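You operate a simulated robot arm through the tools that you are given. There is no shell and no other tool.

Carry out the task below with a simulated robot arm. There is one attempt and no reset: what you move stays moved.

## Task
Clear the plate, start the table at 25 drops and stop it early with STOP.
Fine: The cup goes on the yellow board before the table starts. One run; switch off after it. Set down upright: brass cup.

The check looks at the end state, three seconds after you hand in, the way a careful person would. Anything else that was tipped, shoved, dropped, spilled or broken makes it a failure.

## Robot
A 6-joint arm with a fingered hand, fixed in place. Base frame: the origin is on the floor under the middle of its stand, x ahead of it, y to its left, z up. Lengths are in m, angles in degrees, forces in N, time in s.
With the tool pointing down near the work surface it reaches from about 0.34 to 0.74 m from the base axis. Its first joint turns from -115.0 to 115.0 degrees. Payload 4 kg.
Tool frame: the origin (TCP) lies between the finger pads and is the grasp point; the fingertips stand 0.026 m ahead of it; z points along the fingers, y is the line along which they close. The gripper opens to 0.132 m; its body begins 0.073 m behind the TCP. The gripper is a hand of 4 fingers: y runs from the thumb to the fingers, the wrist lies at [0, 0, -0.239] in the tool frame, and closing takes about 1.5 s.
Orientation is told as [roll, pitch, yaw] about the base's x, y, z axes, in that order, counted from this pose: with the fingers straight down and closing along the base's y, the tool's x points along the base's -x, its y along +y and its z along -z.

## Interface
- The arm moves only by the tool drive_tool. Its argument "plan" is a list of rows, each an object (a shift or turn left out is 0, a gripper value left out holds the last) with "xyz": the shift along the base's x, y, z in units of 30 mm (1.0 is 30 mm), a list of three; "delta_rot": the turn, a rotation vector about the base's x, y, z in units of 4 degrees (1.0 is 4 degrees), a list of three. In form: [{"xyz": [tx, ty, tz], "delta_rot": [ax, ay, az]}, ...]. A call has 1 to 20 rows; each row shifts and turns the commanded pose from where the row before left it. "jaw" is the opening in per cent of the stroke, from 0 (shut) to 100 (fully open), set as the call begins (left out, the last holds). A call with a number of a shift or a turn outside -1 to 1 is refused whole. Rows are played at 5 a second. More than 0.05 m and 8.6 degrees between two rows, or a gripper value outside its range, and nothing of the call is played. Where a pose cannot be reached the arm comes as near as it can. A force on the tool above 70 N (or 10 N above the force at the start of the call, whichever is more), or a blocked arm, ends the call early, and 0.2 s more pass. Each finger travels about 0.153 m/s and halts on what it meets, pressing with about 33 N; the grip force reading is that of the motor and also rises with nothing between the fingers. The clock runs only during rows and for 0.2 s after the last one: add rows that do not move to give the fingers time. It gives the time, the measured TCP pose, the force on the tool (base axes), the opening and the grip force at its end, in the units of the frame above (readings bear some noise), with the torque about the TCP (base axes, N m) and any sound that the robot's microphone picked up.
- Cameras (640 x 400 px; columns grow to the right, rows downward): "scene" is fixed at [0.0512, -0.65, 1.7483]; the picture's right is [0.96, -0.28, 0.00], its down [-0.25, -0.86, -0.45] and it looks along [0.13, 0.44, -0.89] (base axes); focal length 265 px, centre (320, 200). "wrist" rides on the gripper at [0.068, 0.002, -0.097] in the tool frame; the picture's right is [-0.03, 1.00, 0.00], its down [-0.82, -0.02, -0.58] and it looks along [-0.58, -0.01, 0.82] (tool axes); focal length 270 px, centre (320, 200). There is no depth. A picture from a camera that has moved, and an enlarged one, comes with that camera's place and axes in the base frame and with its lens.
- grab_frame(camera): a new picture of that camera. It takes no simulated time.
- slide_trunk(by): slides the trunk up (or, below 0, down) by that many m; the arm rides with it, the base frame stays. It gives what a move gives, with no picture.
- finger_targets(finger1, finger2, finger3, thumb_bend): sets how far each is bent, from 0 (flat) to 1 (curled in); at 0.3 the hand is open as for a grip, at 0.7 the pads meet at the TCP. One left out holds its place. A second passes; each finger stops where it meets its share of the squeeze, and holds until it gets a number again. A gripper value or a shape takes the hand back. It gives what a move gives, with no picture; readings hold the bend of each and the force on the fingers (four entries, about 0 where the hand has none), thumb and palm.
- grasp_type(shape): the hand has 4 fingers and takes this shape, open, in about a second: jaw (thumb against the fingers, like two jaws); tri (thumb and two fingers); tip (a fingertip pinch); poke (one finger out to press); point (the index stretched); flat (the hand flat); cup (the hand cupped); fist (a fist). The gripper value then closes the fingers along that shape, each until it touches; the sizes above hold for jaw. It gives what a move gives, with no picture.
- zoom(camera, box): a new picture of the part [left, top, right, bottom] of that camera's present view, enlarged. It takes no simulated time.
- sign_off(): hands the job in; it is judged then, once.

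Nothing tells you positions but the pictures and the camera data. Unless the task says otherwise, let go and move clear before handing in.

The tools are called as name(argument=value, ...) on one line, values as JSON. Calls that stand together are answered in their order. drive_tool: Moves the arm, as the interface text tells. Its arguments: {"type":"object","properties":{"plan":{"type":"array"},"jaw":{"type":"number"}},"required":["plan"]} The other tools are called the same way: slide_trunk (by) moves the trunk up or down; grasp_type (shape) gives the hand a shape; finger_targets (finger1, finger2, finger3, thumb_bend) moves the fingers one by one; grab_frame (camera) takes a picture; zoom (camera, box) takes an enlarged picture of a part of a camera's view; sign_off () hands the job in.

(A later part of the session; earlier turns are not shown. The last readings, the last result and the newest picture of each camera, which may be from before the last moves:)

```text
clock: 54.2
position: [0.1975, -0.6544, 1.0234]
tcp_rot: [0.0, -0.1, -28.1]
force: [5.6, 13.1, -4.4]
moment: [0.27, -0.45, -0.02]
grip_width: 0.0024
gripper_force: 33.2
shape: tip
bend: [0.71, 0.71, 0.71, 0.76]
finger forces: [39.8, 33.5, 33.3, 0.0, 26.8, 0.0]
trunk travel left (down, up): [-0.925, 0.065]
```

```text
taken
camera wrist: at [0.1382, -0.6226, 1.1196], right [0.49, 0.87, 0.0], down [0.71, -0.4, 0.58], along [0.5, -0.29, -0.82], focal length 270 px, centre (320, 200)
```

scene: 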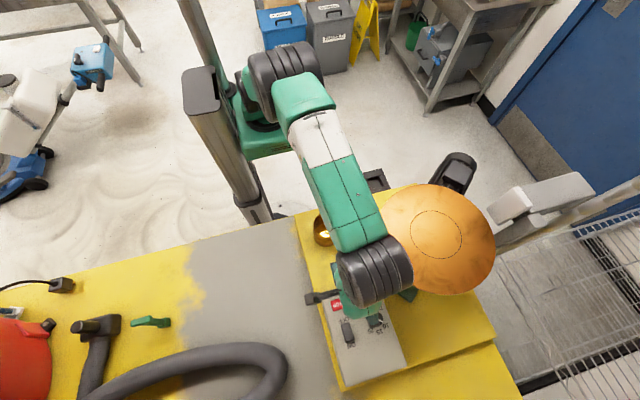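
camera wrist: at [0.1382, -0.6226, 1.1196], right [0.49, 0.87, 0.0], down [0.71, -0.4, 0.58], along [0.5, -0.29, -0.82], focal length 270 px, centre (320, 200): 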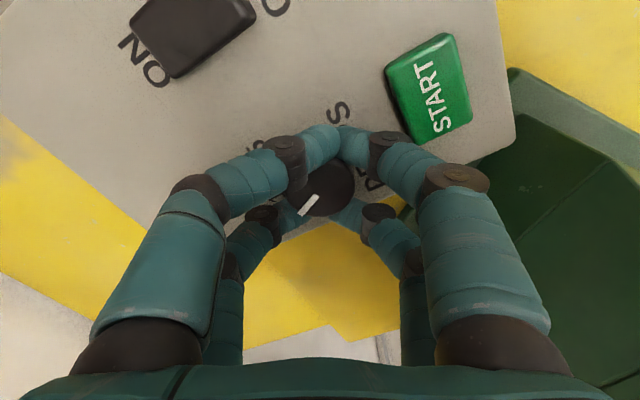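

The pointer turned with the hand. I'll continue clockwise in two stages, checking as I go.

drive_tool(plan=[{"delta_rot": [0, 0, -0.8]}, {"delta_rot": [0, 0, -0.9]}, {"delta_rot": [0, 0, -0.9]}, {"delta_rot": [0, 0, -0.9]}, {"delta_rot": [0, 0, -0.9]}, {"delta_rot": [0, 0, -0.9]}, {"delta_rot": [0, 0, -0.9]}, {"delta_rot": [0, 0, -0.9]}, {"delta_rot": [0, 0, -0.9]}, {}])

grab_frame(camera="wrist")

zoom(camera="scene", box=[310, 190, 470, 370])

```text
clock: 56.4
position: [0.1983, -0.6556, 1.0231]
tcp_rot: [-0.1, 0.0, -60.1]
force: [8.1, 8.7, -9.2]
moment: [0.18, -0.1, -0.01]
grip_width: 0.0013
gripper_force: 32.7
shape: tip
bend: [0.71, 0.71, 0.7, 0.76]
finger forces: [43.3, 28.3, 29.7, 0.0, 0.0, 0.1]
trunk travel left (down, up): [-0.925, 0.065]
```

```text
taken
camera wrist: at [0.1655, -0.5968, 1.1202], right [0.88, 0.48, 0.0], down [0.39, -0.72, 0.58], along [0.27, -0.51, -0.82], focal length 270 px, centre (320, 200)
```

wrist: 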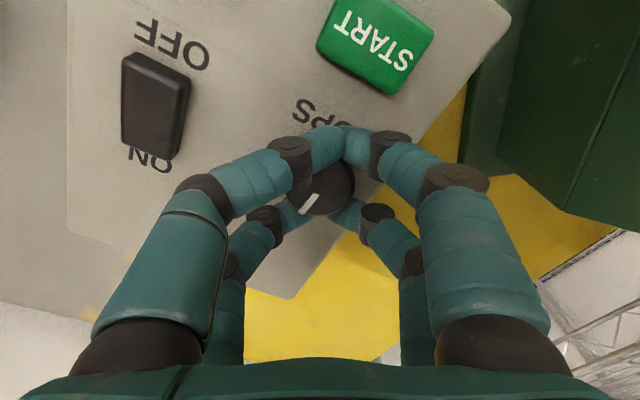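

```text
2.22 times, centred on (390, 280) of scene
camera zoom: at [0.0512, -0.65, 1.7483], right [0.96, -0.28, 0.0], down [-0.25, -0.86, -0.45], along [0.13, 0.44, -0.89], focal length 589 px, centre (164, 22)
```

zoom: 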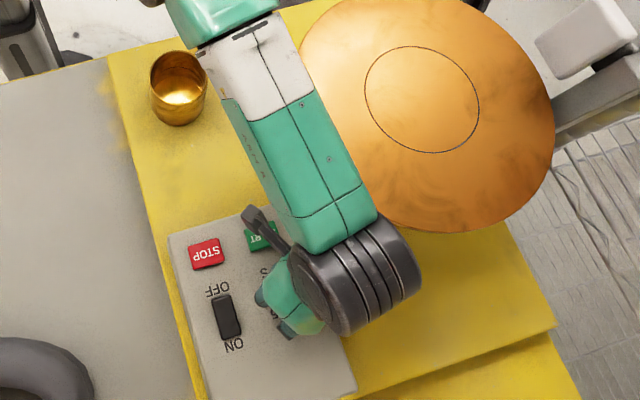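

The knob has followed through 52° so far. I'll finish the remaining 38°.

drive_tool(plan=[{"delta_rot": [0, 0, -0.7]}, {"delta_rot": [0, 0, -0.9]}, {"delta_rot": [0, 0, -0.9]}, {"delta_rot": [0, 0, -0.9]}, {"delta_rot": [0, 0, -0.9]}, {"delta_rot": [0, 0, -0.9]}, {"delta_rot": [0, 0, -0.9]}, {"delta_rot": [0, 0, -0.9]}, {"delta_rot": [0, 0, -0.9]}, {"delta_rot": [0, 0, -0.9]}, {"delta_rot": [0, 0, -0.7]}, {}])

grab_frame(camera="wrist")

zoom(camera="scene", box=[310, 190, 470, 370])

```text
clock: 59.0
position: [0.1985, -0.6557, 1.0233]
tcp_rot: [0.0, -0.1, -97.9]
force: [13.9, -1.4, -1.5]
moment: [-0.05, -0.48, 0.77]
grip_width: 0.0
gripper_force: 33.4
shape: tip
bend: [0.71, 0.71, 0.7, 0.76]
finger forces: [78.1, 35.7, 66.9, 0.1, 33.7, 0.1]
trunk travel left (down, up): [-0.925, 0.065]
```

```text
taken
camera wrist: at [0.2098, -0.591, 1.12], right [0.99, -0.17, 0.0], down [-0.13, -0.8, 0.58], along [-0.1, -0.57, -0.82], focal length 270 px, centre (320, 200)
```

wrist: 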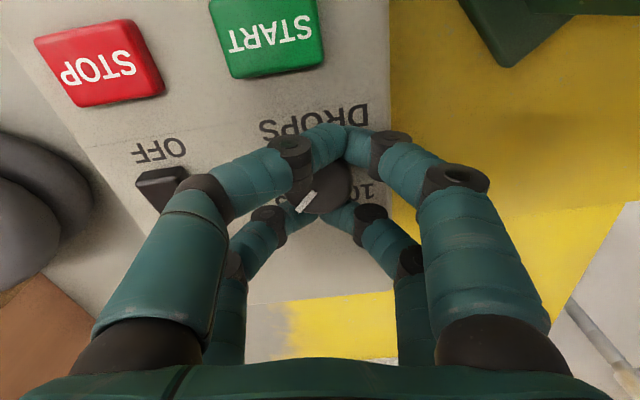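

```text
2.22 times, centred on (390, 280) of scene
camera zoom: at [0.0512, -0.65, 1.7483], right [0.96, -0.28, 0.0], down [-0.25, -0.86, -0.45], along [0.13, 0.44, -0.89], focal length 589 px, centre (164, 22)
```

zoom: 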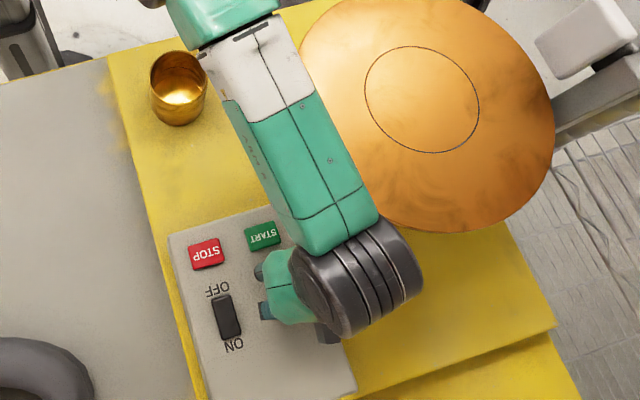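

The torque rose to 0.77 N·m, so the knob has reached its end stop at 25. I'll open the fingers to the same clearance and check the pointer.

drive_tool(plan=[{"delta_rot": [0, 0, 0.3]}, {}, {}, {}, {}], jaw=36)

zoom(camera="wrist", box=[220, 80, 420, 240])

```text
clock: 60.2
position: [0.1976, -0.6553, 1.0228]
tcp_rot: [0.1, 0.0, -96.8]
force: [0.9, 0.9, 0.9]
moment: [0.04, 0.0, 0.03]
grip_width: 0.0471
gripper_force: 0.0
shape: tip
bend: [0.74, 0.74, 0.74, 0.7]
finger forces: [0.0, 0.0, 0.0, 0.1, 0.0, 0.0]
trunk travel left (down, up): [-0.925, 0.065]
```

```text
2.50 times, centred on (320, 160) of wrist
camera zoom: at [0.2063, -0.5898, 1.1196], right [0.99, -0.14, 0.0], down [-0.12, -0.81, 0.58], along [-0.08, -0.57, -0.82], focal length 676 px, centre (320, 300)
```

zoom: 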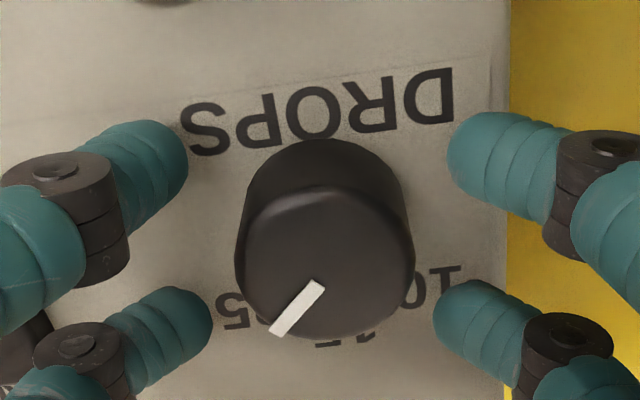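

The pointer is exactly at 25 (direction −135°). I'll lift straight off and move back toward +y, with the camera facing the display, to confirm the reading.

drive_tool(plan=[{"xyz": [0, 0, 0.5]}, {"xyz": [0, 0, 0.8]}, {"xyz": [0, 0, 0.8]}, {"xyz": [0, 0, 0.8]}, {"xyz": [-0.7, 0, 0.7]}, {"xyz": [-0.8, 0, 0.5]}, {"xyz": [-0.6, 0.5, 0]}, {"xyz": [-0.2, 0.8, 0]}, {"xyz": [0, 0.9, 0]}, {"xyz": [0, 0.9, 0]}, {"xyz": [0, 0.9, 0]}, {"xyz": [0, 0.9, 0]}, {"xyz": [0, 0.9, 0]}, {}])

grab_frame(camera="wrist")

grab_frame(camera="scene")

```text
clock: 63.2
position: [0.1304, -0.4835, 1.1435]
tcp_rot: [0.1, 0.0, -96.8]
force: [-0.4, 0.5, 0.1]
moment: [0.0, 0.01, 0.0]
grip_width: 0.0475
gripper_force: 0.1
shape: tip
bend: [0.74, 0.74, 0.74, 0.7]
finger forces: [0.1, 0.1, 0.0, 0.1, 0.0, 0.0]
trunk travel left (down, up): [-0.925, 0.065]
```

```text
taken
camera wrist: at [0.1391, -0.4168, 1.2417], right [0.99, -0.14, 0.0], down [-0.12, -0.81, 0.58], along [-0.08, -0.57, -0.82], focal length 270 px, centre (320, 200)
```

wrist: 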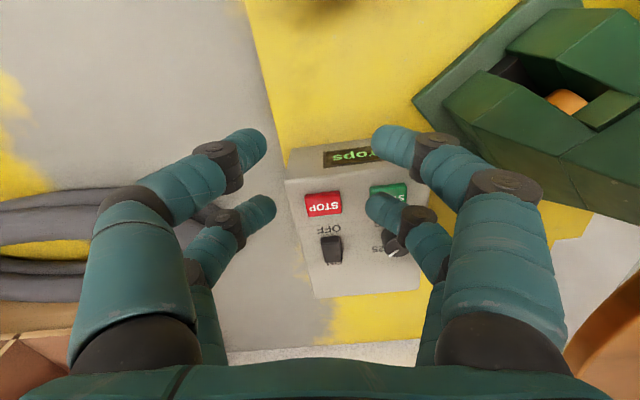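

```text
taken
```

scene: 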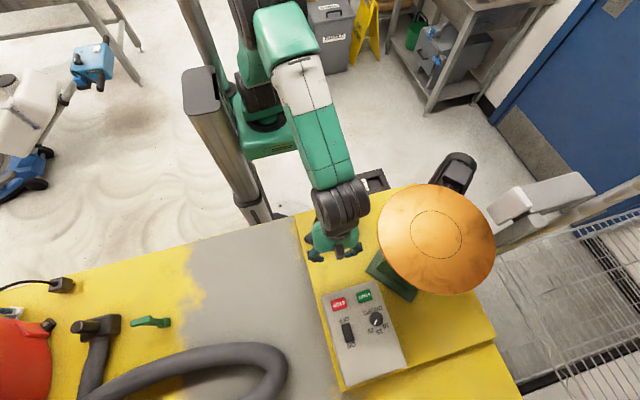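

The finger hides the number. I'll switch to the poke shape (needed next anyway) and look again.

grasp_type(shape="poke")

drive_tool(plan=[{"xyz": [0.3, 0.3, 0]}, {"xyz": [0, 0.3, 0]}, {}, {}])

grab_frame(camera="wrist")

zoom(camera="wrist", box=[270, 130, 420, 240])

zoom(camera="scene", box=[320, 270, 420, 370])

```text
clock: 64.1
position: [0.1296, -0.4829, 1.1463]
tcp_rot: [0.0, -0.1, -96.8]
force: [-0.2, 0.2, -0.3]
moment: [-0.05, 0.03, -0.01]
grip_width: 0.0
gripper_force: 0.1
shape: poke
bend: [1.0, 1.0, 1.0, 0.34]
finger forces: [0.0, 0.0, 0.0, 0.0, 0.0, 0.0]
trunk travel left (down, up): [-0.925, 0.065]
```

```text
clock: 65.1
position: [0.1381, -0.4642, 1.1449]
tcp_rot: [0.0, -0.1, -96.8]
force: [-0.2, 0.5, -0.7]
moment: [0.01, -0.02, -0.03]
grip_width: 0.0002
gripper_force: 0.1
shape: poke
bend: [1.0, 1.0, 1.0, 0.34]
finger forces: [0.1, 0.1, 0.0, 0.0, 0.0, 0.1]
trunk travel left (down, up): [-0.925, 0.065]
```

```text
taken
camera wrist: at [0.1468, -0.3976, 1.2421], right [0.99, -0.14, 0.0], down [-0.12, -0.81, 0.58], along [-0.08, -0.57, -0.82], focal length 270 px, centre (320, 200)
```

wrist: 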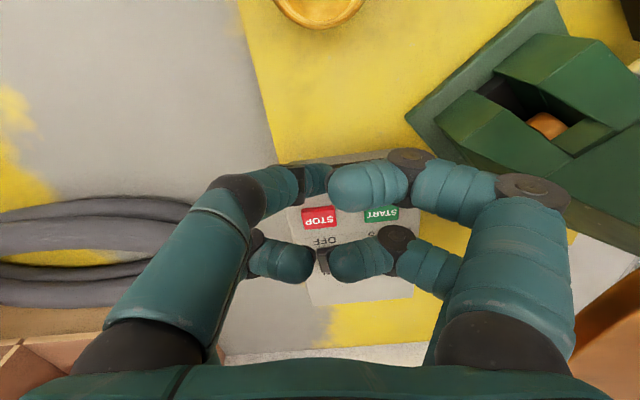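

```text
3.64 times, centred on (345, 185) of wrist
camera zoom: at [0.1468, -0.3976, 1.2421], right [0.99, -0.14, 0.0], down [-0.12, -0.81, 0.58], along [-0.08, -0.57, -0.82], focal length 983 px, centre (229, 254)
```

zoom: 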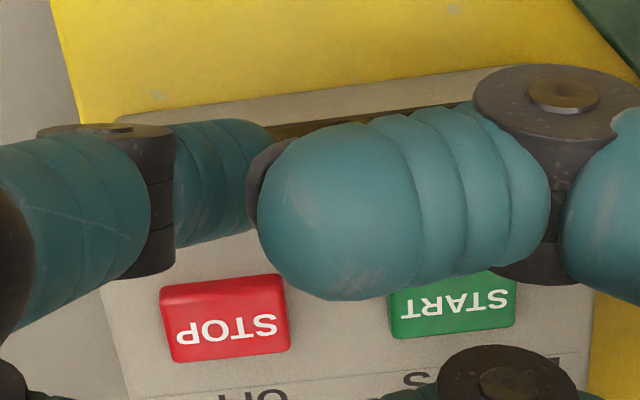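

```text
4.00 times, centred on (370, 320) of scene
camera zoom: at [0.0512, -0.65, 1.7483], right [0.96, -0.28, 0.0], down [-0.25, -0.86, -0.45], along [0.13, 0.44, -0.89], focal length 1060 px, centre (120, -280)
```

zoom: 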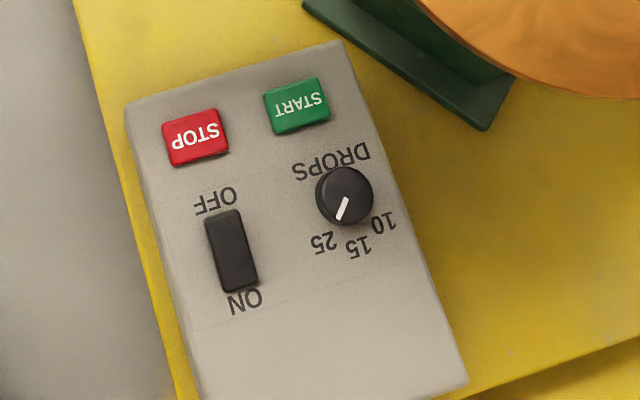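

The scene view confirms the pointer at 25. I'll shift slightly toward −y so the display shows above the fingers.

drive_tool(plan=[{"xyz": [0, -0.6, 0]}, {"xyz": [0, -0.7, 0]}, {"xyz": [0, -0.3, 0]}, {}])

grab_frame(camera="wrist")

zoom(camera="wrist", box=[260, 80, 440, 200])

```text
clock: 66.1
position: [0.1372, -0.5116, 1.1454]
tcp_rot: [-0.1, -0.1, -96.7]
force: [0.3, -0.2, 0.6]
moment: [0.0, 0.02, -0.01]
grip_width: 0.0
gripper_force: 0.0
shape: poke
bend: [1.0, 1.0, 1.0, 0.34]
finger forces: [0.0, 0.0, 0.0, 0.0, 0.1, 0.0]
trunk travel left (down, up): [-0.925, 0.065]
```

```text
taken
camera wrist: at [0.1478, -0.4466, 1.2429], right [0.99, -0.14, 0.0], down [-0.12, -0.81, 0.58], along [-0.08, -0.57, -0.82], focal length 270 px, centre (320, 200)
```

wrist: 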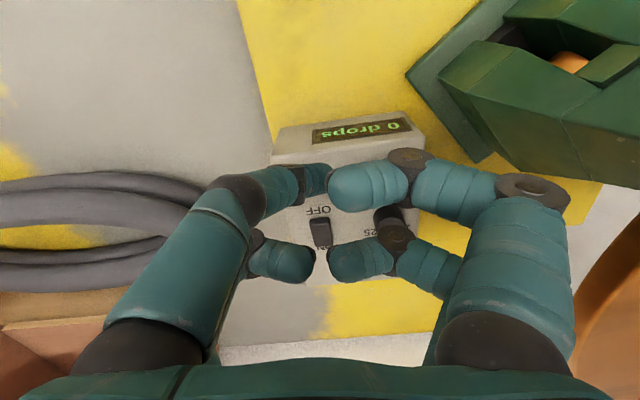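

```text
3.33 times, centred on (350, 140) of wrist
camera zoom: at [0.1478, -0.4466, 1.2429], right [0.99, -0.14, 0.0], down [-0.12, -0.81, 0.58], along [-0.08, -0.57, -0.82], focal length 901 px, centre (220, 400)
```

zoom: 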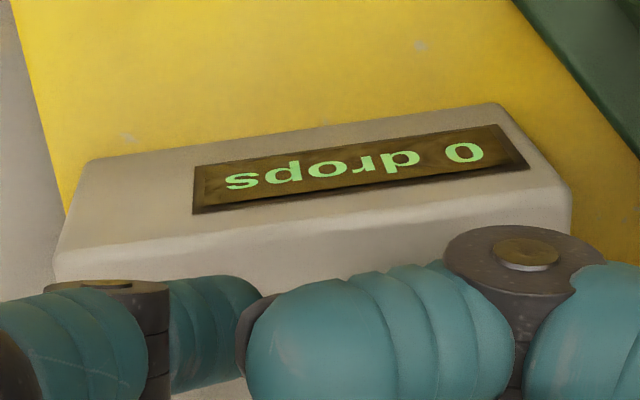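

The display counts drops and reads 0; power is on and the knob is at 25. Now I turn the hand back to yaw −16° and lean it 12° away from the plate for the button presses.

drive_tool(plan=[{"xyz": [-0.2, 0, 0.2], "delta_rot": [0, 0, 1]}, {"xyz": [-0.2, 0, 0.2], "delta_rot": [0, 0, 1]}, {"delta_rot": [0, 0, 1]}, {"delta_rot": [0, 0, 1]}, {"delta_rot": [0, 0, 1]}, {"delta_rot": [0, 0, 1]}, {"delta_rot": [0, 0, 1]}, {"delta_rot": [0, 0, 1]}, {"delta_rot": [0, 0, 1]}, {"delta_rot": [0, 0, 1]}, {"delta_rot": [0, 0, 1]}, {"delta_rot": [0, 0, 1]}, {"delta_rot": [0, 0, 1]}, {"delta_rot": [0, 0, 1]}, {"delta_rot": [0, 0, 1]}, {"delta_rot": [0, 0, 1]}, {"delta_rot": [0, 0, 1]}, {"delta_rot": [0, 0, 1]}, {"delta_rot": [0, 0, 1]}, {"delta_rot": [0, 0, 1]}])

drive_tool(plan=[{"delta_rot": [0, -1, 0]}, {"delta_rot": [0, -1, 0]}, {"delta_rot": [0, -1, 0]}, {}])

grab_frame(camera="wrist")

grab_frame(camera="scene")

```text
clock: 70.3
position: [0.1255, -0.5118, 1.1559]
tcp_rot: [0.0, 0.0, -16.9]
force: [0.5, -1.4, 0.2]
moment: [-0.01, 0.01, 0.04]
grip_width: 0.0
gripper_force: 0.1
shape: poke
bend: [1.0, 1.0, 1.0, 0.34]
finger forces: [0.1, 0.0, 0.1, 0.0, 0.1, 0.0]
trunk travel left (down, up): [-0.925, 0.065]
```

```text
clock: 71.3
position: [0.1257, -0.5122, 1.1577]
tcp_rot: [3.5, -11.5, -17.3]
force: [0.1, 0.0, -0.3]
moment: [0.01, -0.02, -0.01]
grip_width: 0.0001
gripper_force: 0.0
shape: poke
bend: [1.0, 1.0, 1.0, 0.34]
finger forces: [0.0, 0.1, 0.0, 0.0, 0.1, 0.1]
trunk travel left (down, up): [-0.925, 0.065]
```

```text
taken
camera wrist: at [0.0413, -0.4923, 1.239], right [0.31, 0.95, 0.07], down [0.64, -0.26, 0.73], along [0.71, -0.18, -0.68], focal length 270 px, centre (320, 200)
```

wrist: 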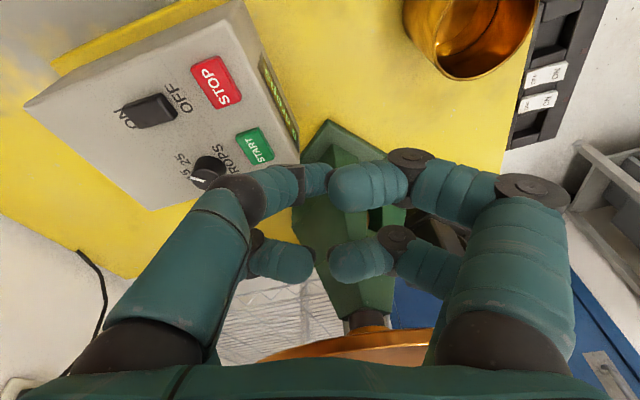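

```text
taken
```

scene: 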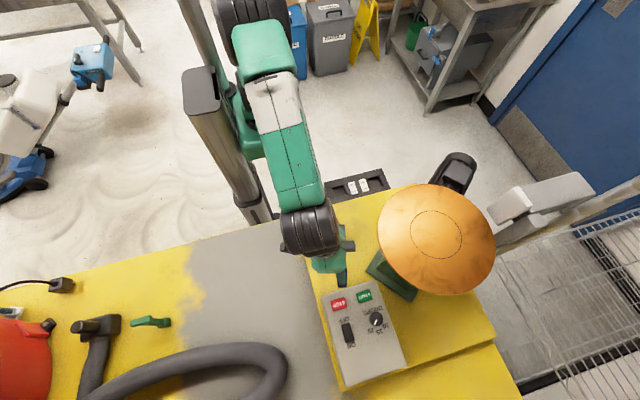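

Refined: START at (0.1865, −0.593), STOP at (0.1145, −0.5935). I'll hover over START first.

drive_tool(plan=[{"xyz": [0.3, -0.54, -0.3]}, {"xyz": [0.37, -0.54, -0.5]}, {"xyz": [0.37, -0.54, -0.6]}, {"xyz": [0.4, -0.54, -0.7]}, {"xyz": [0.4, -0.53, -0.65]}, {}])

grab_frame(camera="wrist")

zoom(camera="scene", box=[310, 190, 470, 370])

```text
clock: 72.7
position: [0.181, -0.5907, 1.0753]
tcp_rot: [3.4, -11.4, -17.1]
force: [0.0, -0.1, -0.3]
moment: [-0.03, -0.01, 0.03]
grip_width: 0.0001
gripper_force: 0.1
shape: poke
bend: [1.0, 1.0, 1.0, 0.34]
finger forces: [0.0, 0.0, 0.0, 0.0, 0.0, 0.1]
trunk travel left (down, up): [-0.925, 0.065]
```

```text
taken
camera wrist: at [0.096, -0.5711, 1.1576], right [0.31, 0.95, 0.06], down [0.64, -0.26, 0.73], along [0.71, -0.18, -0.68], focal length 270 px, centre (320, 200)
```

wrist: 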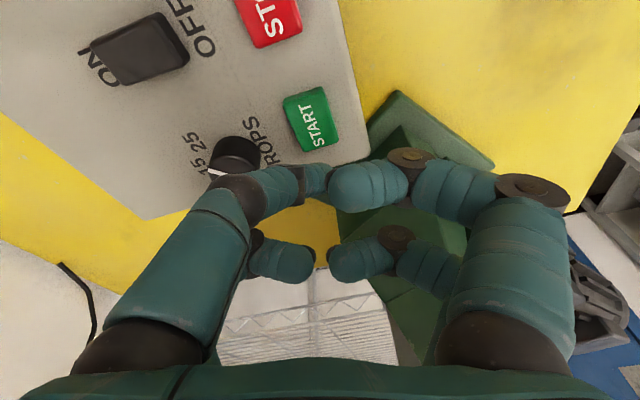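

```text
2.22 times, centred on (390, 280) of scene
camera zoom: at [0.0512, -0.65, 1.7483], right [0.96, -0.28, 0.0], down [-0.25, -0.86, -0.45], along [0.13, 0.44, -0.89], focal length 589 px, centre (164, 22)
```

zoom: 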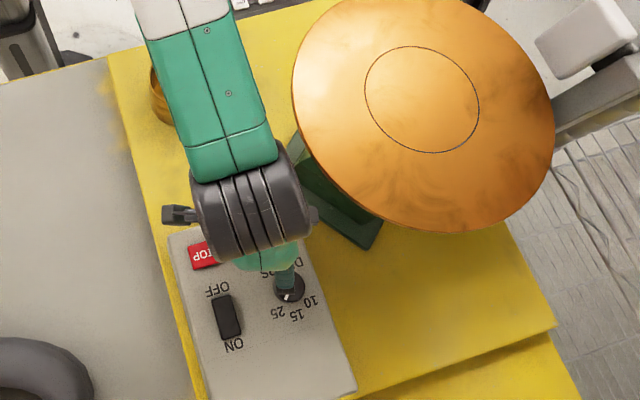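

A curled finger could come close to the knob while pressing START, so I'll tilt the hand another 8° (wrist toward the robot) to raise that side, then recheck.

drive_tool(plan=[{"xyz": [0, 0.05, 0], "delta_rot": [-1, 0, 0]}, {"xyz": [0, 0.05, 0], "delta_rot": [-1, 0, 0]}, {"xyz": [0, 0, -0.5]}, {"xyz": [0, 0, -0.4]}, {}])

grab_frame(camera="wrist")

zoom(camera="scene", box=[320, 250, 410, 340])

zoom(camera="wrist", box=[200, 60, 440, 260])

```text
clock: 73.9
position: [0.1806, -0.5895, 1.0486]
tcp_rot: [-4.4, -13.7, -15.5]
force: [0.1, 0.3, -0.5]
moment: [0.02, -0.02, 0.0]
grip_width: 0.0002
gripper_force: 0.2
shape: poke
bend: [1.0, 1.0, 1.0, 0.34]
finger forces: [0.1, 0.0, 0.0, 0.0, 0.0, 0.1]
trunk travel left (down, up): [-0.925, 0.065]
```

```text
taken
camera wrist: at [0.0959, -0.5588, 1.1259], right [0.31, 0.95, -0.07], down [0.64, -0.15, 0.75], along [0.71, -0.28, -0.65], focal length 270 px, centre (320, 200)
```

wrist: 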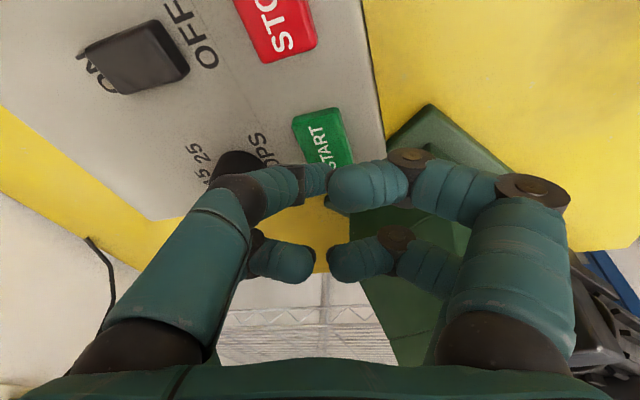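

```text
4.44 times, centred on (365, 295) of scene
camera zoom: at [0.0512, -0.65, 1.7483], right [0.96, -0.28, 0.0], down [-0.25, -0.86, -0.45], along [0.13, 0.44, -0.89], focal length 1178 px, centre (120, -222)
```

zoom: 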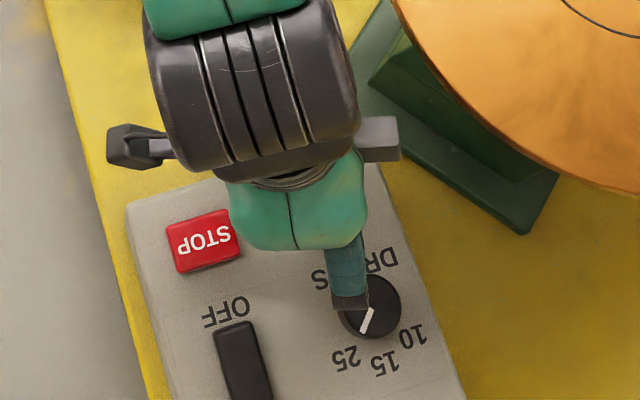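

```text
2.00 times, centred on (320, 160) of wrist
camera zoom: at [0.0959, -0.5588, 1.1259], right [0.31, 0.95, -0.07], down [0.64, -0.15, 0.75], along [0.71, -0.28, -0.65], focal length 541 px, centre (320, 280)
```

zoom: 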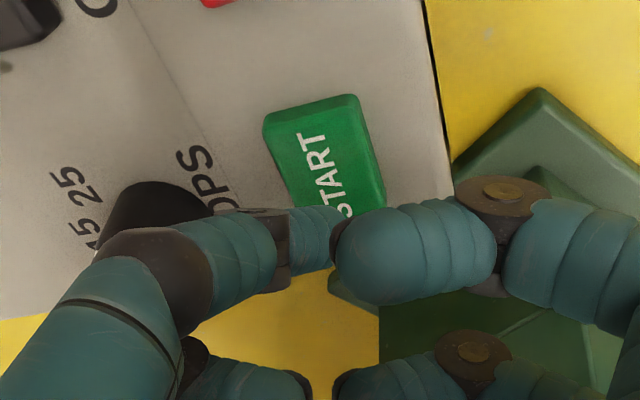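

The thumb tip and START line up in the predicted contact view, and the knob has clearance. I'll approach to just above the button.

drive_tool(plan=[{"xyz": [0, 0, -0.3]}, {"xyz": [0, 0, -0.25]}, {}])

zoom(camera="wrist", box=[200, 60, 440, 260])

zoom(camera="scene", box=[320, 250, 410, 340])

```text
clock: 74.7
position: [0.1808, -0.5894, 1.0317]
tcp_rot: [-4.4, -13.8, -15.5]
force: [0.2, -0.3, -0.6]
moment: [-0.01, 0.02, -0.01]
grip_width: 0.0
gripper_force: 0.0
shape: poke
bend: [1.0, 1.0, 1.0, 0.34]
finger forces: [0.0, 0.1, 0.0, 0.0, 0.1, 0.0]
trunk travel left (down, up): [-0.925, 0.065]
```

```text
2.00 times, centred on (320, 160) of wrist
camera zoom: at [0.0968, -0.5584, 1.1095], right [0.31, 0.95, -0.07], down [0.64, -0.15, 0.75], along [0.71, -0.27, -0.65], focal length 541 px, centre (320, 280)
```

zoom: 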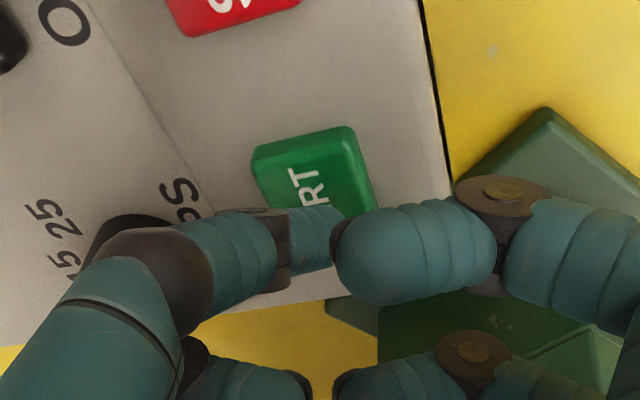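

```text
4.44 times, centred on (365, 295) of scene
camera zoom: at [0.0512, -0.65, 1.7483], right [0.96, -0.28, 0.0], down [-0.25, -0.86, -0.45], along [0.13, 0.44, -0.89], focal length 1178 px, centre (120, -222)
```

zoom: 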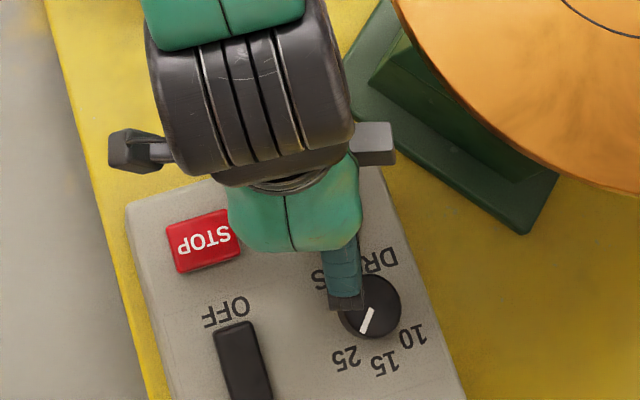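

Aligned well. Now the START press; I'll go down in small steps and stop on a clear force.

drive_tool(plan=[{"xyz": [-0.1, 0, -0.1]}, {"xyz": [0, 0, -0.1]}, {}])

```text
clock: 75.5
position: [0.1784, -0.5888, 1.0248]
tcp_rot: [-4.5, -13.6, -15.5]
force: [0.2, -0.3, 1.3]
moment: [0.0, -0.04, 0.01]
grip_width: 0.0
gripper_force: 0.1
shape: poke
bend: [1.0, 1.0, 1.0, 0.34]
finger forces: [0.1, 0.1, 0.1, 0.0, 1.2, 0.1]
trunk travel left (down, up): [-0.925, 0.065]
```

First contact (1.2 N). I'll press about 4 mm further and lift off in one go.

drive_tool(plan=[{"xyz": [0, 0, -0.08]}, {"xyz": [0, 0, -0.07]}, {}, {"xyz": [0, 0, 0.4]}, {"xyz": [0, 0, 0.5]}])

grab_frame(camera="wrist")

zoom(camera="scene", box=[310, 170, 510, 340])

```text
clock: 76.7
position: [0.1791, -0.5897, 1.0484]
tcp_rot: [-4.2, -13.7, -15.6]
force: [-0.1, 0.3, -0.1]
moment: [0.03, 0.03, 0.02]
grip_width: 0.0005
gripper_force: 0.1
shape: poke
bend: [1.0, 1.0, 1.0, 0.34]
finger forces: [0.0, 0.0, 0.1, 0.0, 0.0, 0.0]
trunk travel left (down, up): [-0.925, 0.065]
heard: click
```

```text
taken
camera wrist: at [0.0945, -0.5579, 1.1255], right [0.31, 0.95, -0.07], down [0.64, -0.15, 0.75], along [0.71, -0.27, -0.65], focal length 270 px, centre (320, 200)
```

wrist: 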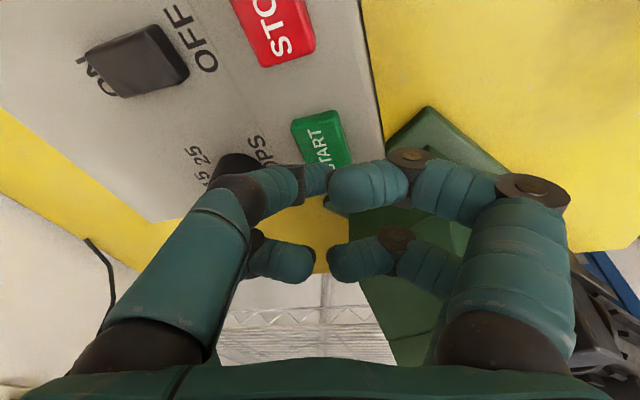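

```text
2.35 times, centred on (410, 255) of scene
camera zoom: at [0.0512, -0.65, 1.7483], right [0.96, -0.28, 0.0], down [-0.25, -0.86, -0.45], along [0.13, 0.44, -0.89], focal length 624 px, centre (108, 71)
```

zoom: 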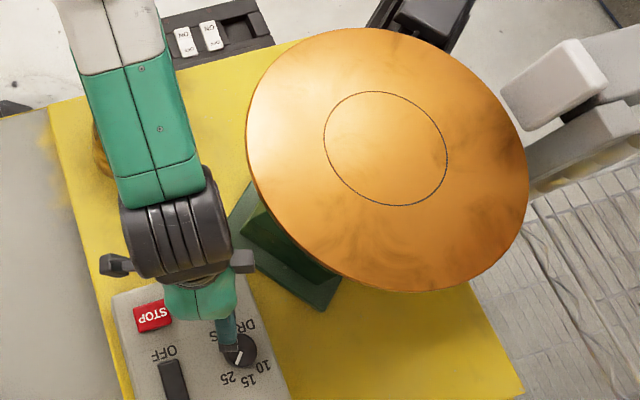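

A click: START is pressed. I move over STOP and listen for the table.

drive_tool(plan=[{"xyz": [-0.8, 0, 0]}, {"xyz": [-0.8, 0, 0]}, {"xyz": [-0.8, 0, -0.1]}, {"xyz": [0, 0, -0.4]}])

zoom(camera="wrist", box=[200, 60, 440, 260])

zoom(camera="scene", box=[310, 170, 510, 340])

```text
clock: 77.7
position: [0.1345, -0.6028, 1.0445]
tcp_rot: [-4.4, -13.1, -15.9]
force: [0.5, -0.8, -0.4]
moment: [0.0, 0.0, 0.0]
grip_width: 0.0
gripper_force: 0.0
shape: poke
bend: [1.0, 1.0, 1.0, 0.34]
finger forces: [0.1, 0.0, 0.0, 0.1, 0.1, 0.0]
out of reach, approached as far as the arm can: row 2, 3, 4
trunk travel left (down, up): [-0.925, 0.065]
```

```text
2.00 times, centred on (320, 160) of wrist
camera zoom: at [0.0509, -0.5726, 1.1231], right [0.31, 0.95, -0.07], down [0.64, -0.16, 0.75], along [0.7, -0.28, -0.66], focal length 541 px, centre (320, 280)
```

zoom: 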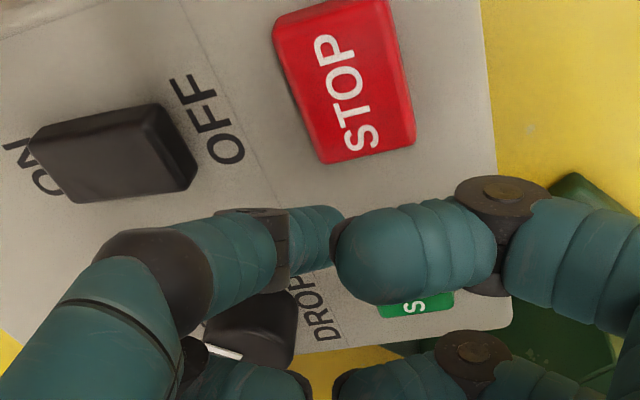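

```text
2.35 times, centred on (410, 255) of scene
camera zoom: at [0.0512, -0.65, 1.7483], right [0.96, -0.28, 0.0], down [-0.25, -0.86, -0.45], along [0.13, 0.44, -0.89], focal length 624 px, centre (108, 71)
```

zoom: 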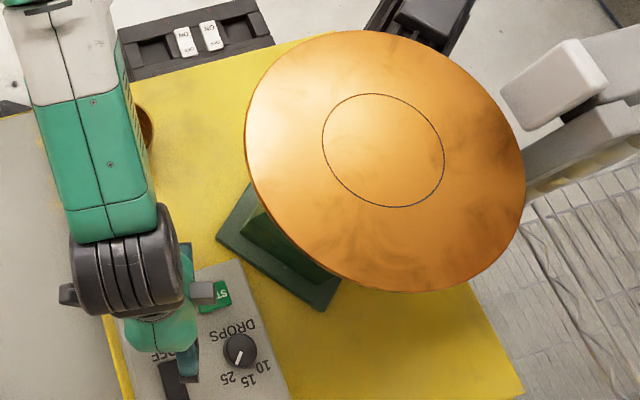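

The lean ran into a reach limit here, so I straighten the hand (it reached this area upright earlier) and move over STOP right away.

drive_tool(plan=[{"xyz": [-0.1, 0.1, 0], "delta_rot": [0.6, 1, -0.5]}, {"xyz": [-0.2, 0.1, 0], "delta_rot": [0.6, 1, -0.5]}, {"xyz": [-0.36, 0.1, 0], "delta_rot": [0, 1, -0.5]}, {}])

zoom(camera="wrist", box=[200, 60, 440, 260])

```text
clock: 78.7
position: [0.1127, -0.5961, 1.0455]
tcp_rot: [-3.7, -1.0, -21.8]
force: [0.8, -1.3, 0.4]
moment: [0.02, 0.02, 0.01]
grip_width: 0.0
gripper_force: 0.1
shape: poke
bend: [1.0, 1.0, 1.0, 0.34]
finger forces: [0.0, 0.1, 0.0, 0.0, 0.0, 0.1]
trunk travel left (down, up): [-0.925, 0.065]
```

```text
2.00 times, centred on (320, 160) of wrist
camera zoom: at [0.0516, -0.5645, 1.1402], right [0.39, 0.92, -0.06], down [0.76, -0.28, 0.59], along [0.52, -0.28, -0.81], focal length 541 px, centre (320, 280)
```

zoom: 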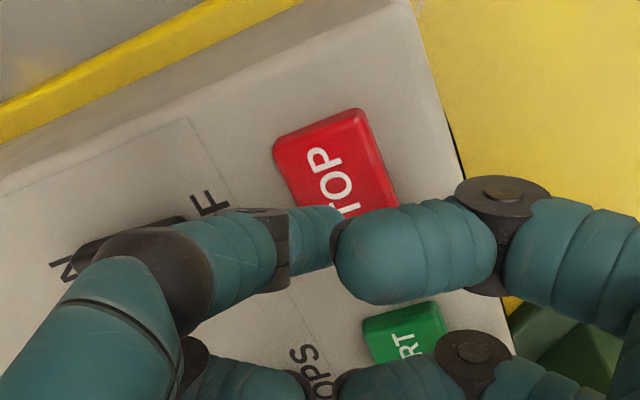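

STOP is right under the thumb tip. Pressing it now, to the same depth that worked for START.

drive_tool(plan=[{"xyz": [0, 0, -0.4]}, {"xyz": [0, 0, -0.3]}, {"xyz": [0, 0, -0.15]}, {}, {"xyz": [0, 0, 0.4]}, {"xyz": [0, 0, 0.5]}])

zoom(camera="scene", box=[310, 170, 510, 340])

grab_frame(camera="wrist")

```text
clock: 80.1
position: [0.1142, -0.5948, 1.0446]
tcp_rot: [-3.5, -1.0, -21.7]
force: [0.3, -0.2, 0.9]
moment: [0.01, 0.01, 0.0]
grip_width: 0.0002
gripper_force: 0.0
shape: poke
bend: [1.0, 1.0, 1.0, 0.34]
finger forces: [0.0, 0.0, 0.1, 0.0, 0.1, 0.1]
trunk travel left (down, up): [-0.925, 0.065]
heard: click
```

```text
2.35 times, centred on (410, 255) of scene
camera zoom: at [0.0512, -0.65, 1.7483], right [0.96, -0.28, 0.0], down [-0.25, -0.86, -0.45], along [0.13, 0.44, -0.89], focal length 624 px, centre (108, 71)
```

zoom: 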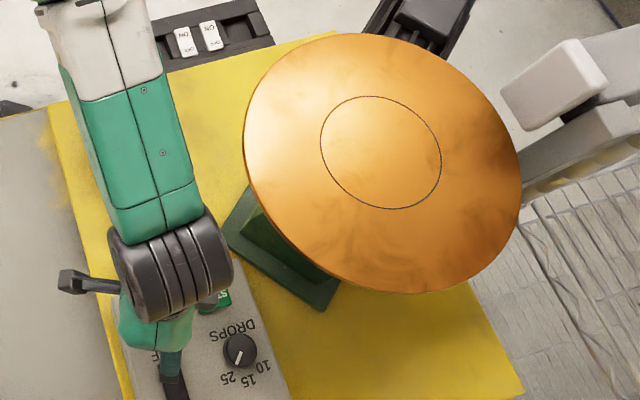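

```text
taken
camera wrist: at [0.0506, -0.5644, 1.1413], right [0.39, 0.92, -0.06], down [0.76, -0.29, 0.59], along [0.52, -0.28, -0.81], focal length 270 px, centre (320, 200)
```

wrist: 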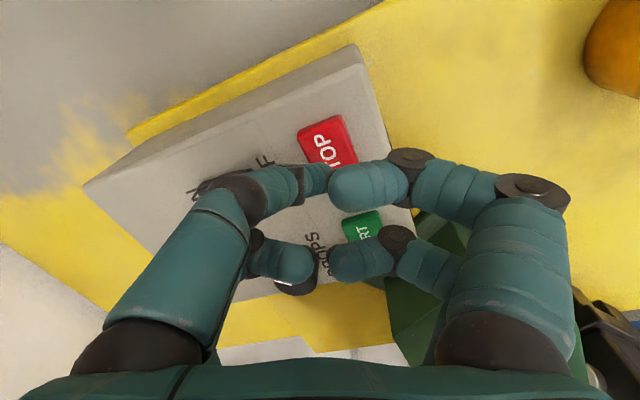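

A click on STOP too. I'll raise the hand and check that the table has really stopped, comparing the plate over time and reading the display.

drive_tool(plan=[{"xyz": [0, 0, 0.8]}, {"xyz": [0, 0, 0.8]}, {"xyz": [0, 0, 0.8]}])

zoom(camera="scene", box=[310, 170, 510, 340])

grab_frame(camera="wrist")

```text
clock: 80.9
position: [0.114, -0.5948, 1.1186]
tcp_rot: [-3.7, -0.9, -21.8]
force: [-0.2, -0.1, 0.4]
moment: [-0.02, 0.02, 0.0]
grip_width: 0.0001
gripper_force: 0.0
shape: poke
bend: [1.0, 1.0, 1.0, 0.34]
finger forces: [0.0, 0.1, 0.1, 0.0, 0.1, 0.1]
trunk travel left (down, up): [-0.925, 0.065]
```

```text
2.35 times, centred on (410, 255) of scene
camera zoom: at [0.0512, -0.65, 1.7483], right [0.96, -0.28, 0.0], down [-0.25, -0.86, -0.45], along [0.13, 0.44, -0.89], focal length 624 px, centre (108, 71)
```

zoom: 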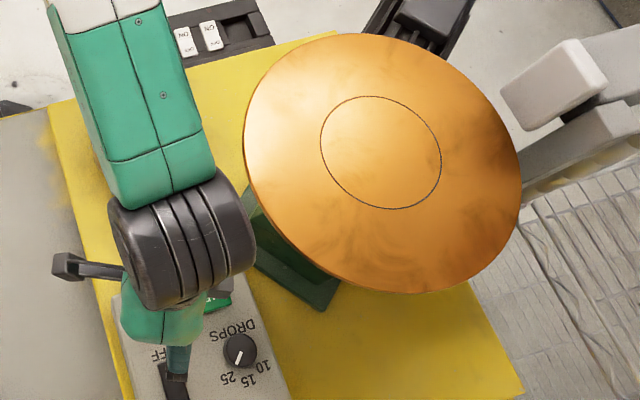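

```text
taken
camera wrist: at [0.0513, -0.5635, 1.2143], right [0.39, 0.92, -0.06], down [0.76, -0.28, 0.59], along [0.52, -0.28, -0.8], focal length 270 px, centre (320, 200)
```

wrist: 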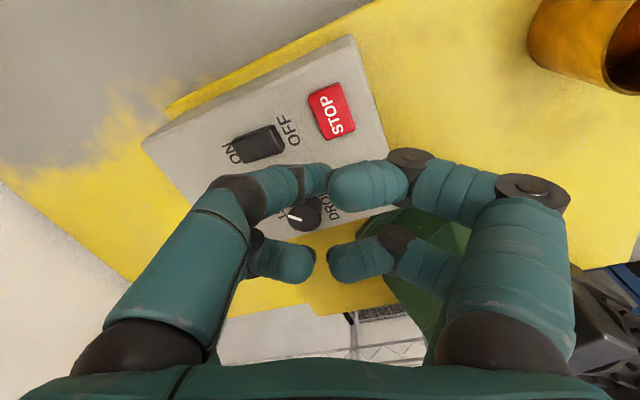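

The plate is identical in two pictures 0.8 s apart, so it has stopped. I'll back off toward +y to read the display before switching off.

drive_tool(plan=[{"xyz": [0, 0.8, 0.7]}, {"xyz": [0, 1, 0.7]}, {"xyz": [0, 1, 0.4]}, {"xyz": [0, 1, 0]}, {"xyz": [0, 1, 0]}, {"xyz": [0, 1, 0]}, {"xyz": [0, 0.8, 0]}, {}])

grab_frame(camera="wrist")

zoom(camera="scene", box=[310, 170, 510, 340])

```text
clock: 82.7
position: [0.1127, -0.3979, 1.1714]
tcp_rot: [-3.6, -0.9, -21.8]
force: [0.2, 0.8, 0.6]
moment: [0.03, -0.02, 0.01]
grip_width: 0.0
gripper_force: 0.0
shape: poke
bend: [1.0, 1.0, 1.0, 0.34]
finger forces: [0.1, 0.1, 0.0, 0.1, 0.0, 0.0]
trunk travel left (down, up): [-0.925, 0.065]
```

```text
taken
camera wrist: at [0.0504, -0.3664, 1.2672], right [0.39, 0.92, -0.06], down [0.76, -0.28, 0.59], along [0.52, -0.28, -0.8], focal length 270 px, centre (320, 200)
```

wrist: 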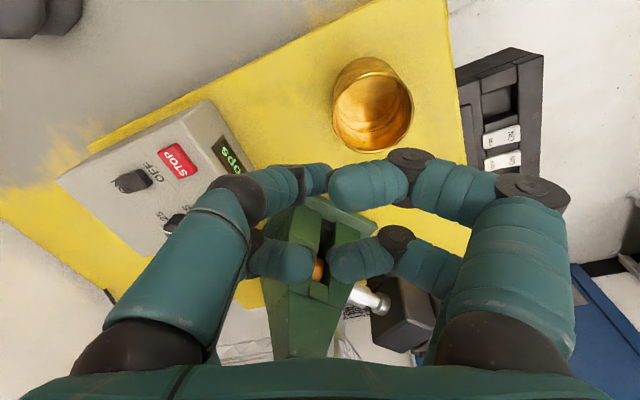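

```text
2.35 times, centred on (410, 255) of scene
camera zoom: at [0.0512, -0.65, 1.7483], right [0.96, -0.28, 0.0], down [-0.25, -0.86, -0.45], along [0.13, 0.44, -0.89], focal length 624 px, centre (108, 71)
```

zoom: 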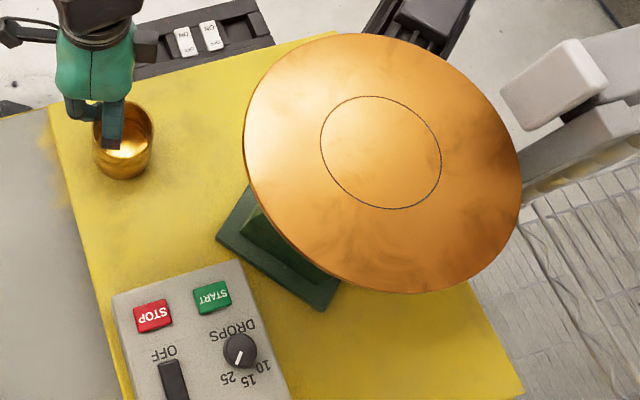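

The table is still. The thumb hides the number, so I turn the hand a little to read it.

drive_tool(plan=[{"xyz": [0.3, 0.2, 0], "delta_rot": [0, 0, 1]}, {"xyz": [0.3, 0.2, 0], "delta_rot": [0, 0, 1]}, {"xyz": [0.3, 0.2, 0], "delta_rot": [0, 0, 1]}, {"xyz": [0.2, 0.2, 0], "delta_rot": [0, 0, 1]}, {"delta_rot": [0, 0, 1]}, {}])

grab_frame(camera="wrist")

zoom(camera="wrist", box=[60, 40, 220, 160])

```text
clock: 84.1
position: [0.1463, -0.374, 1.1736]
tcp_rot: [-3.6, -1.0, -1.8]
force: [0.1, 0.4, -0.7]
moment: [-0.03, 0.0, 0.02]
grip_width: 0.0
gripper_force: 0.1
shape: poke
bend: [1.0, 1.0, 1.0, 0.34]
finger forces: [0.1, 0.0, 0.0, 0.0, 0.1, 0.0]
trunk travel left (down, up): [-0.925, 0.065]
```

```text
taken
camera wrist: at [0.0768, -0.3655, 1.2688], right [0.06, 1.0, -0.06], down [0.81, -0.01, 0.59], along [0.59, -0.08, -0.8], focal length 270 px, centre (320, 200)
```

wrist: 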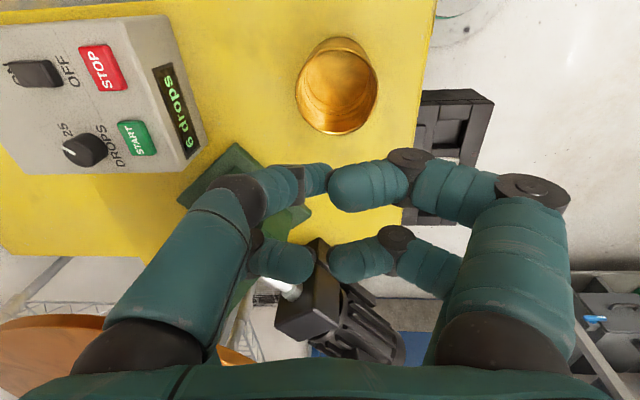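

```text
3.33 times, centred on (140, 100) of wrist
camera zoom: at [0.0768, -0.3655, 1.2688], right [0.06, 1.0, -0.06], down [0.81, -0.01, 0.59], along [0.59, -0.08, -0.8], focal length 901 px, centre (920, 533)
```

zoom: 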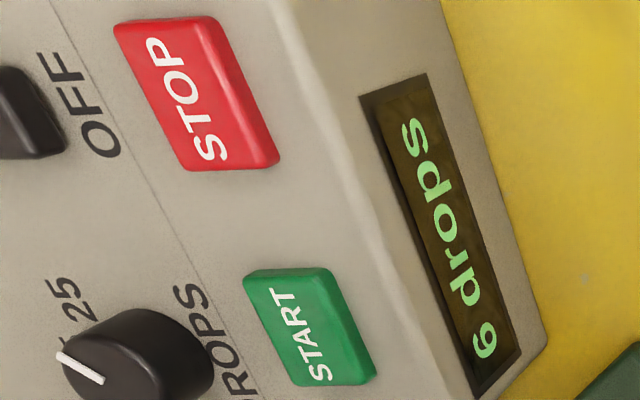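

It shows 6 drops and the table is stopped. Now I switch off: first back over the rocker's OFF end, upright hand, yaw about −18°.

drive_tool(plan=[{"xyz": [-0.2, -0.3, 0], "delta_rot": [0.45, 0.12, -1]}, {"xyz": [-0.2, -0.5, 0], "delta_rot": [0.45, 0.12, -1]}, {"xyz": [-0.2, -0.8, 0], "delta_rot": [0, 0, -1]}, {"xyz": [-0.2, -0.9, 0], "delta_rot": [0, 0, -1]}, {"xyz": [-0.15, -0.9, 0]}, {"xyz": [-0.1, -0.9, 0]}, {"xyz": [0, -0.9, 0]}, {"xyz": [0, -0.9, -0.2]}, {"xyz": [0, -0.9, -0.4]}, {"xyz": [0, -0.9, -0.6]}, {"xyz": [0, -0.9, -0.7]}, {"xyz": [0, -0.3, -0.7]}, {}])

grab_frame(camera="wrist")

```text
clock: 86.9
position: [0.1159, -0.6474, 1.0952]
tcp_rot: [-0.2, 0.4, -17.8]
force: [0.4, 0.7, 0.6]
moment: [0.02, -0.01, 0.0]
grip_width: 0.0
gripper_force: 0.0
shape: poke
bend: [1.0, 1.0, 1.0, 0.34]
finger forces: [0.1, 0.0, 0.0, 0.1, 0.0, 0.1]
trunk travel left (down, up): [-0.925, 0.065]
```

```text
taken
camera wrist: at [0.051, -0.6267, 1.1925], right [0.33, 0.94, 0.0], down [0.78, -0.27, 0.57], along [0.54, -0.19, -0.82], focal length 270 px, centre (320, 200)
```

wrist: 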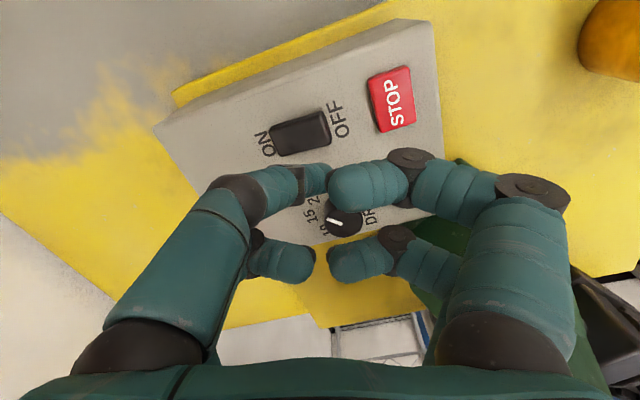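

The OFF end is under the thumb tip. I'll go down to just above it and then press in small steps.

drive_tool(plan=[{"xyz": [-0.05, -0.1, -0.6]}, {"xyz": [0, 0, -0.7]}, {"xyz": [0, 0, -0.5]}, {"xyz": [0, 0, -0.2]}, {}])

zoom(camera="wrist", box=[220, 90, 420, 250])

```text
clock: 88.1
position: [0.1147, -0.6508, 1.0358]
tcp_rot: [-0.1, 0.3, -17.8]
force: [-0.1, 0.1, 0.8]
moment: [-0.02, -0.05, 0.01]
grip_width: 0.0
gripper_force: 0.0
shape: poke
bend: [1.0, 1.0, 1.0, 0.34]
finger forces: [0.0, 0.1, 0.1, 0.0, 0.6, 0.1]
trunk travel left (down, up): [-0.925, 0.065]
```

```text
2.50 times, centred on (320, 170) of wrist
camera zoom: at [0.0493, -0.6294, 1.1323], right [0.33, 0.94, 0.0], down [0.78, -0.27, 0.57], along [0.54, -0.19, -0.82], focal length 676 px, centre (320, 275)
```

zoom: 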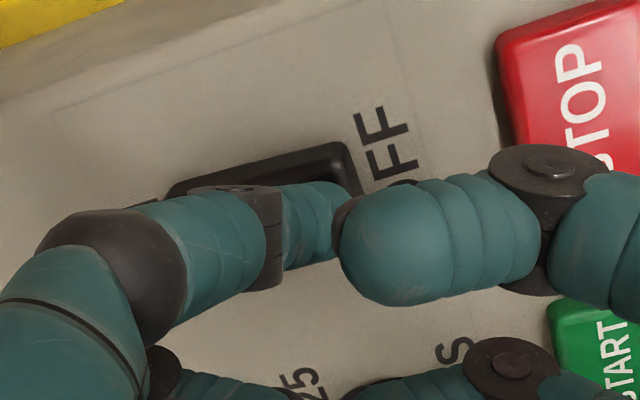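

Contact at 0.6 N. I press a few millimetres further.

drive_tool(plan=[{"xyz": [0, 0, -0.08]}, {"xyz": [0, 0, -0.08]}, {}])

```text
clock: 88.9
position: [0.1138, -0.6498, 1.0299]
tcp_rot: [-0.2, 0.4, -17.7]
force: [-1.0, 0.3, 1.8]
moment: [0.03, -0.01, 0.04]
grip_width: 0.0002
gripper_force: 0.1
shape: poke
bend: [1.0, 1.0, 1.0, 0.34]
finger forces: [0.0, 0.0, 0.0, 0.0, 1.4, 0.0]
trunk travel left (down, up): [-0.925, 0.065]
```

drive_tool(plan=[{"xyz": [0, 0, -0.06]}, {"xyz": [0, 0, -0.06]}, {}])

zoom(camera="wrist", box=[220, 90, 420, 250])

```text
clock: 89.7
position: [0.1146, -0.651, 1.0288]
tcp_rot: [-0.5, 0.3, -17.7]
force: [0.0, -2.9, 21.7]
moment: [-0.01, -0.01, 0.03]
grip_width: 0.0
gripper_force: 0.1
shape: poke
bend: [1.0, 1.0, 1.0, 0.35]
finger forces: [0.0, 0.1, 0.1, 0.0, 20.8, 0.1]
trunk travel left (down, up): [-0.925, 0.065]
```

```text
2.50 times, centred on (320, 170) of wrist
camera zoom: at [0.0491, -0.6285, 1.1269], right [0.33, 0.94, -0.01], down [0.77, -0.27, 0.57], along [0.54, -0.2, -0.82], focal length 676 px, centre (320, 275)
```

zoom: 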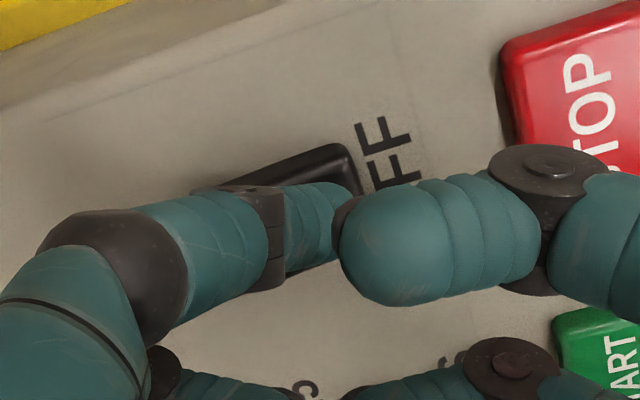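

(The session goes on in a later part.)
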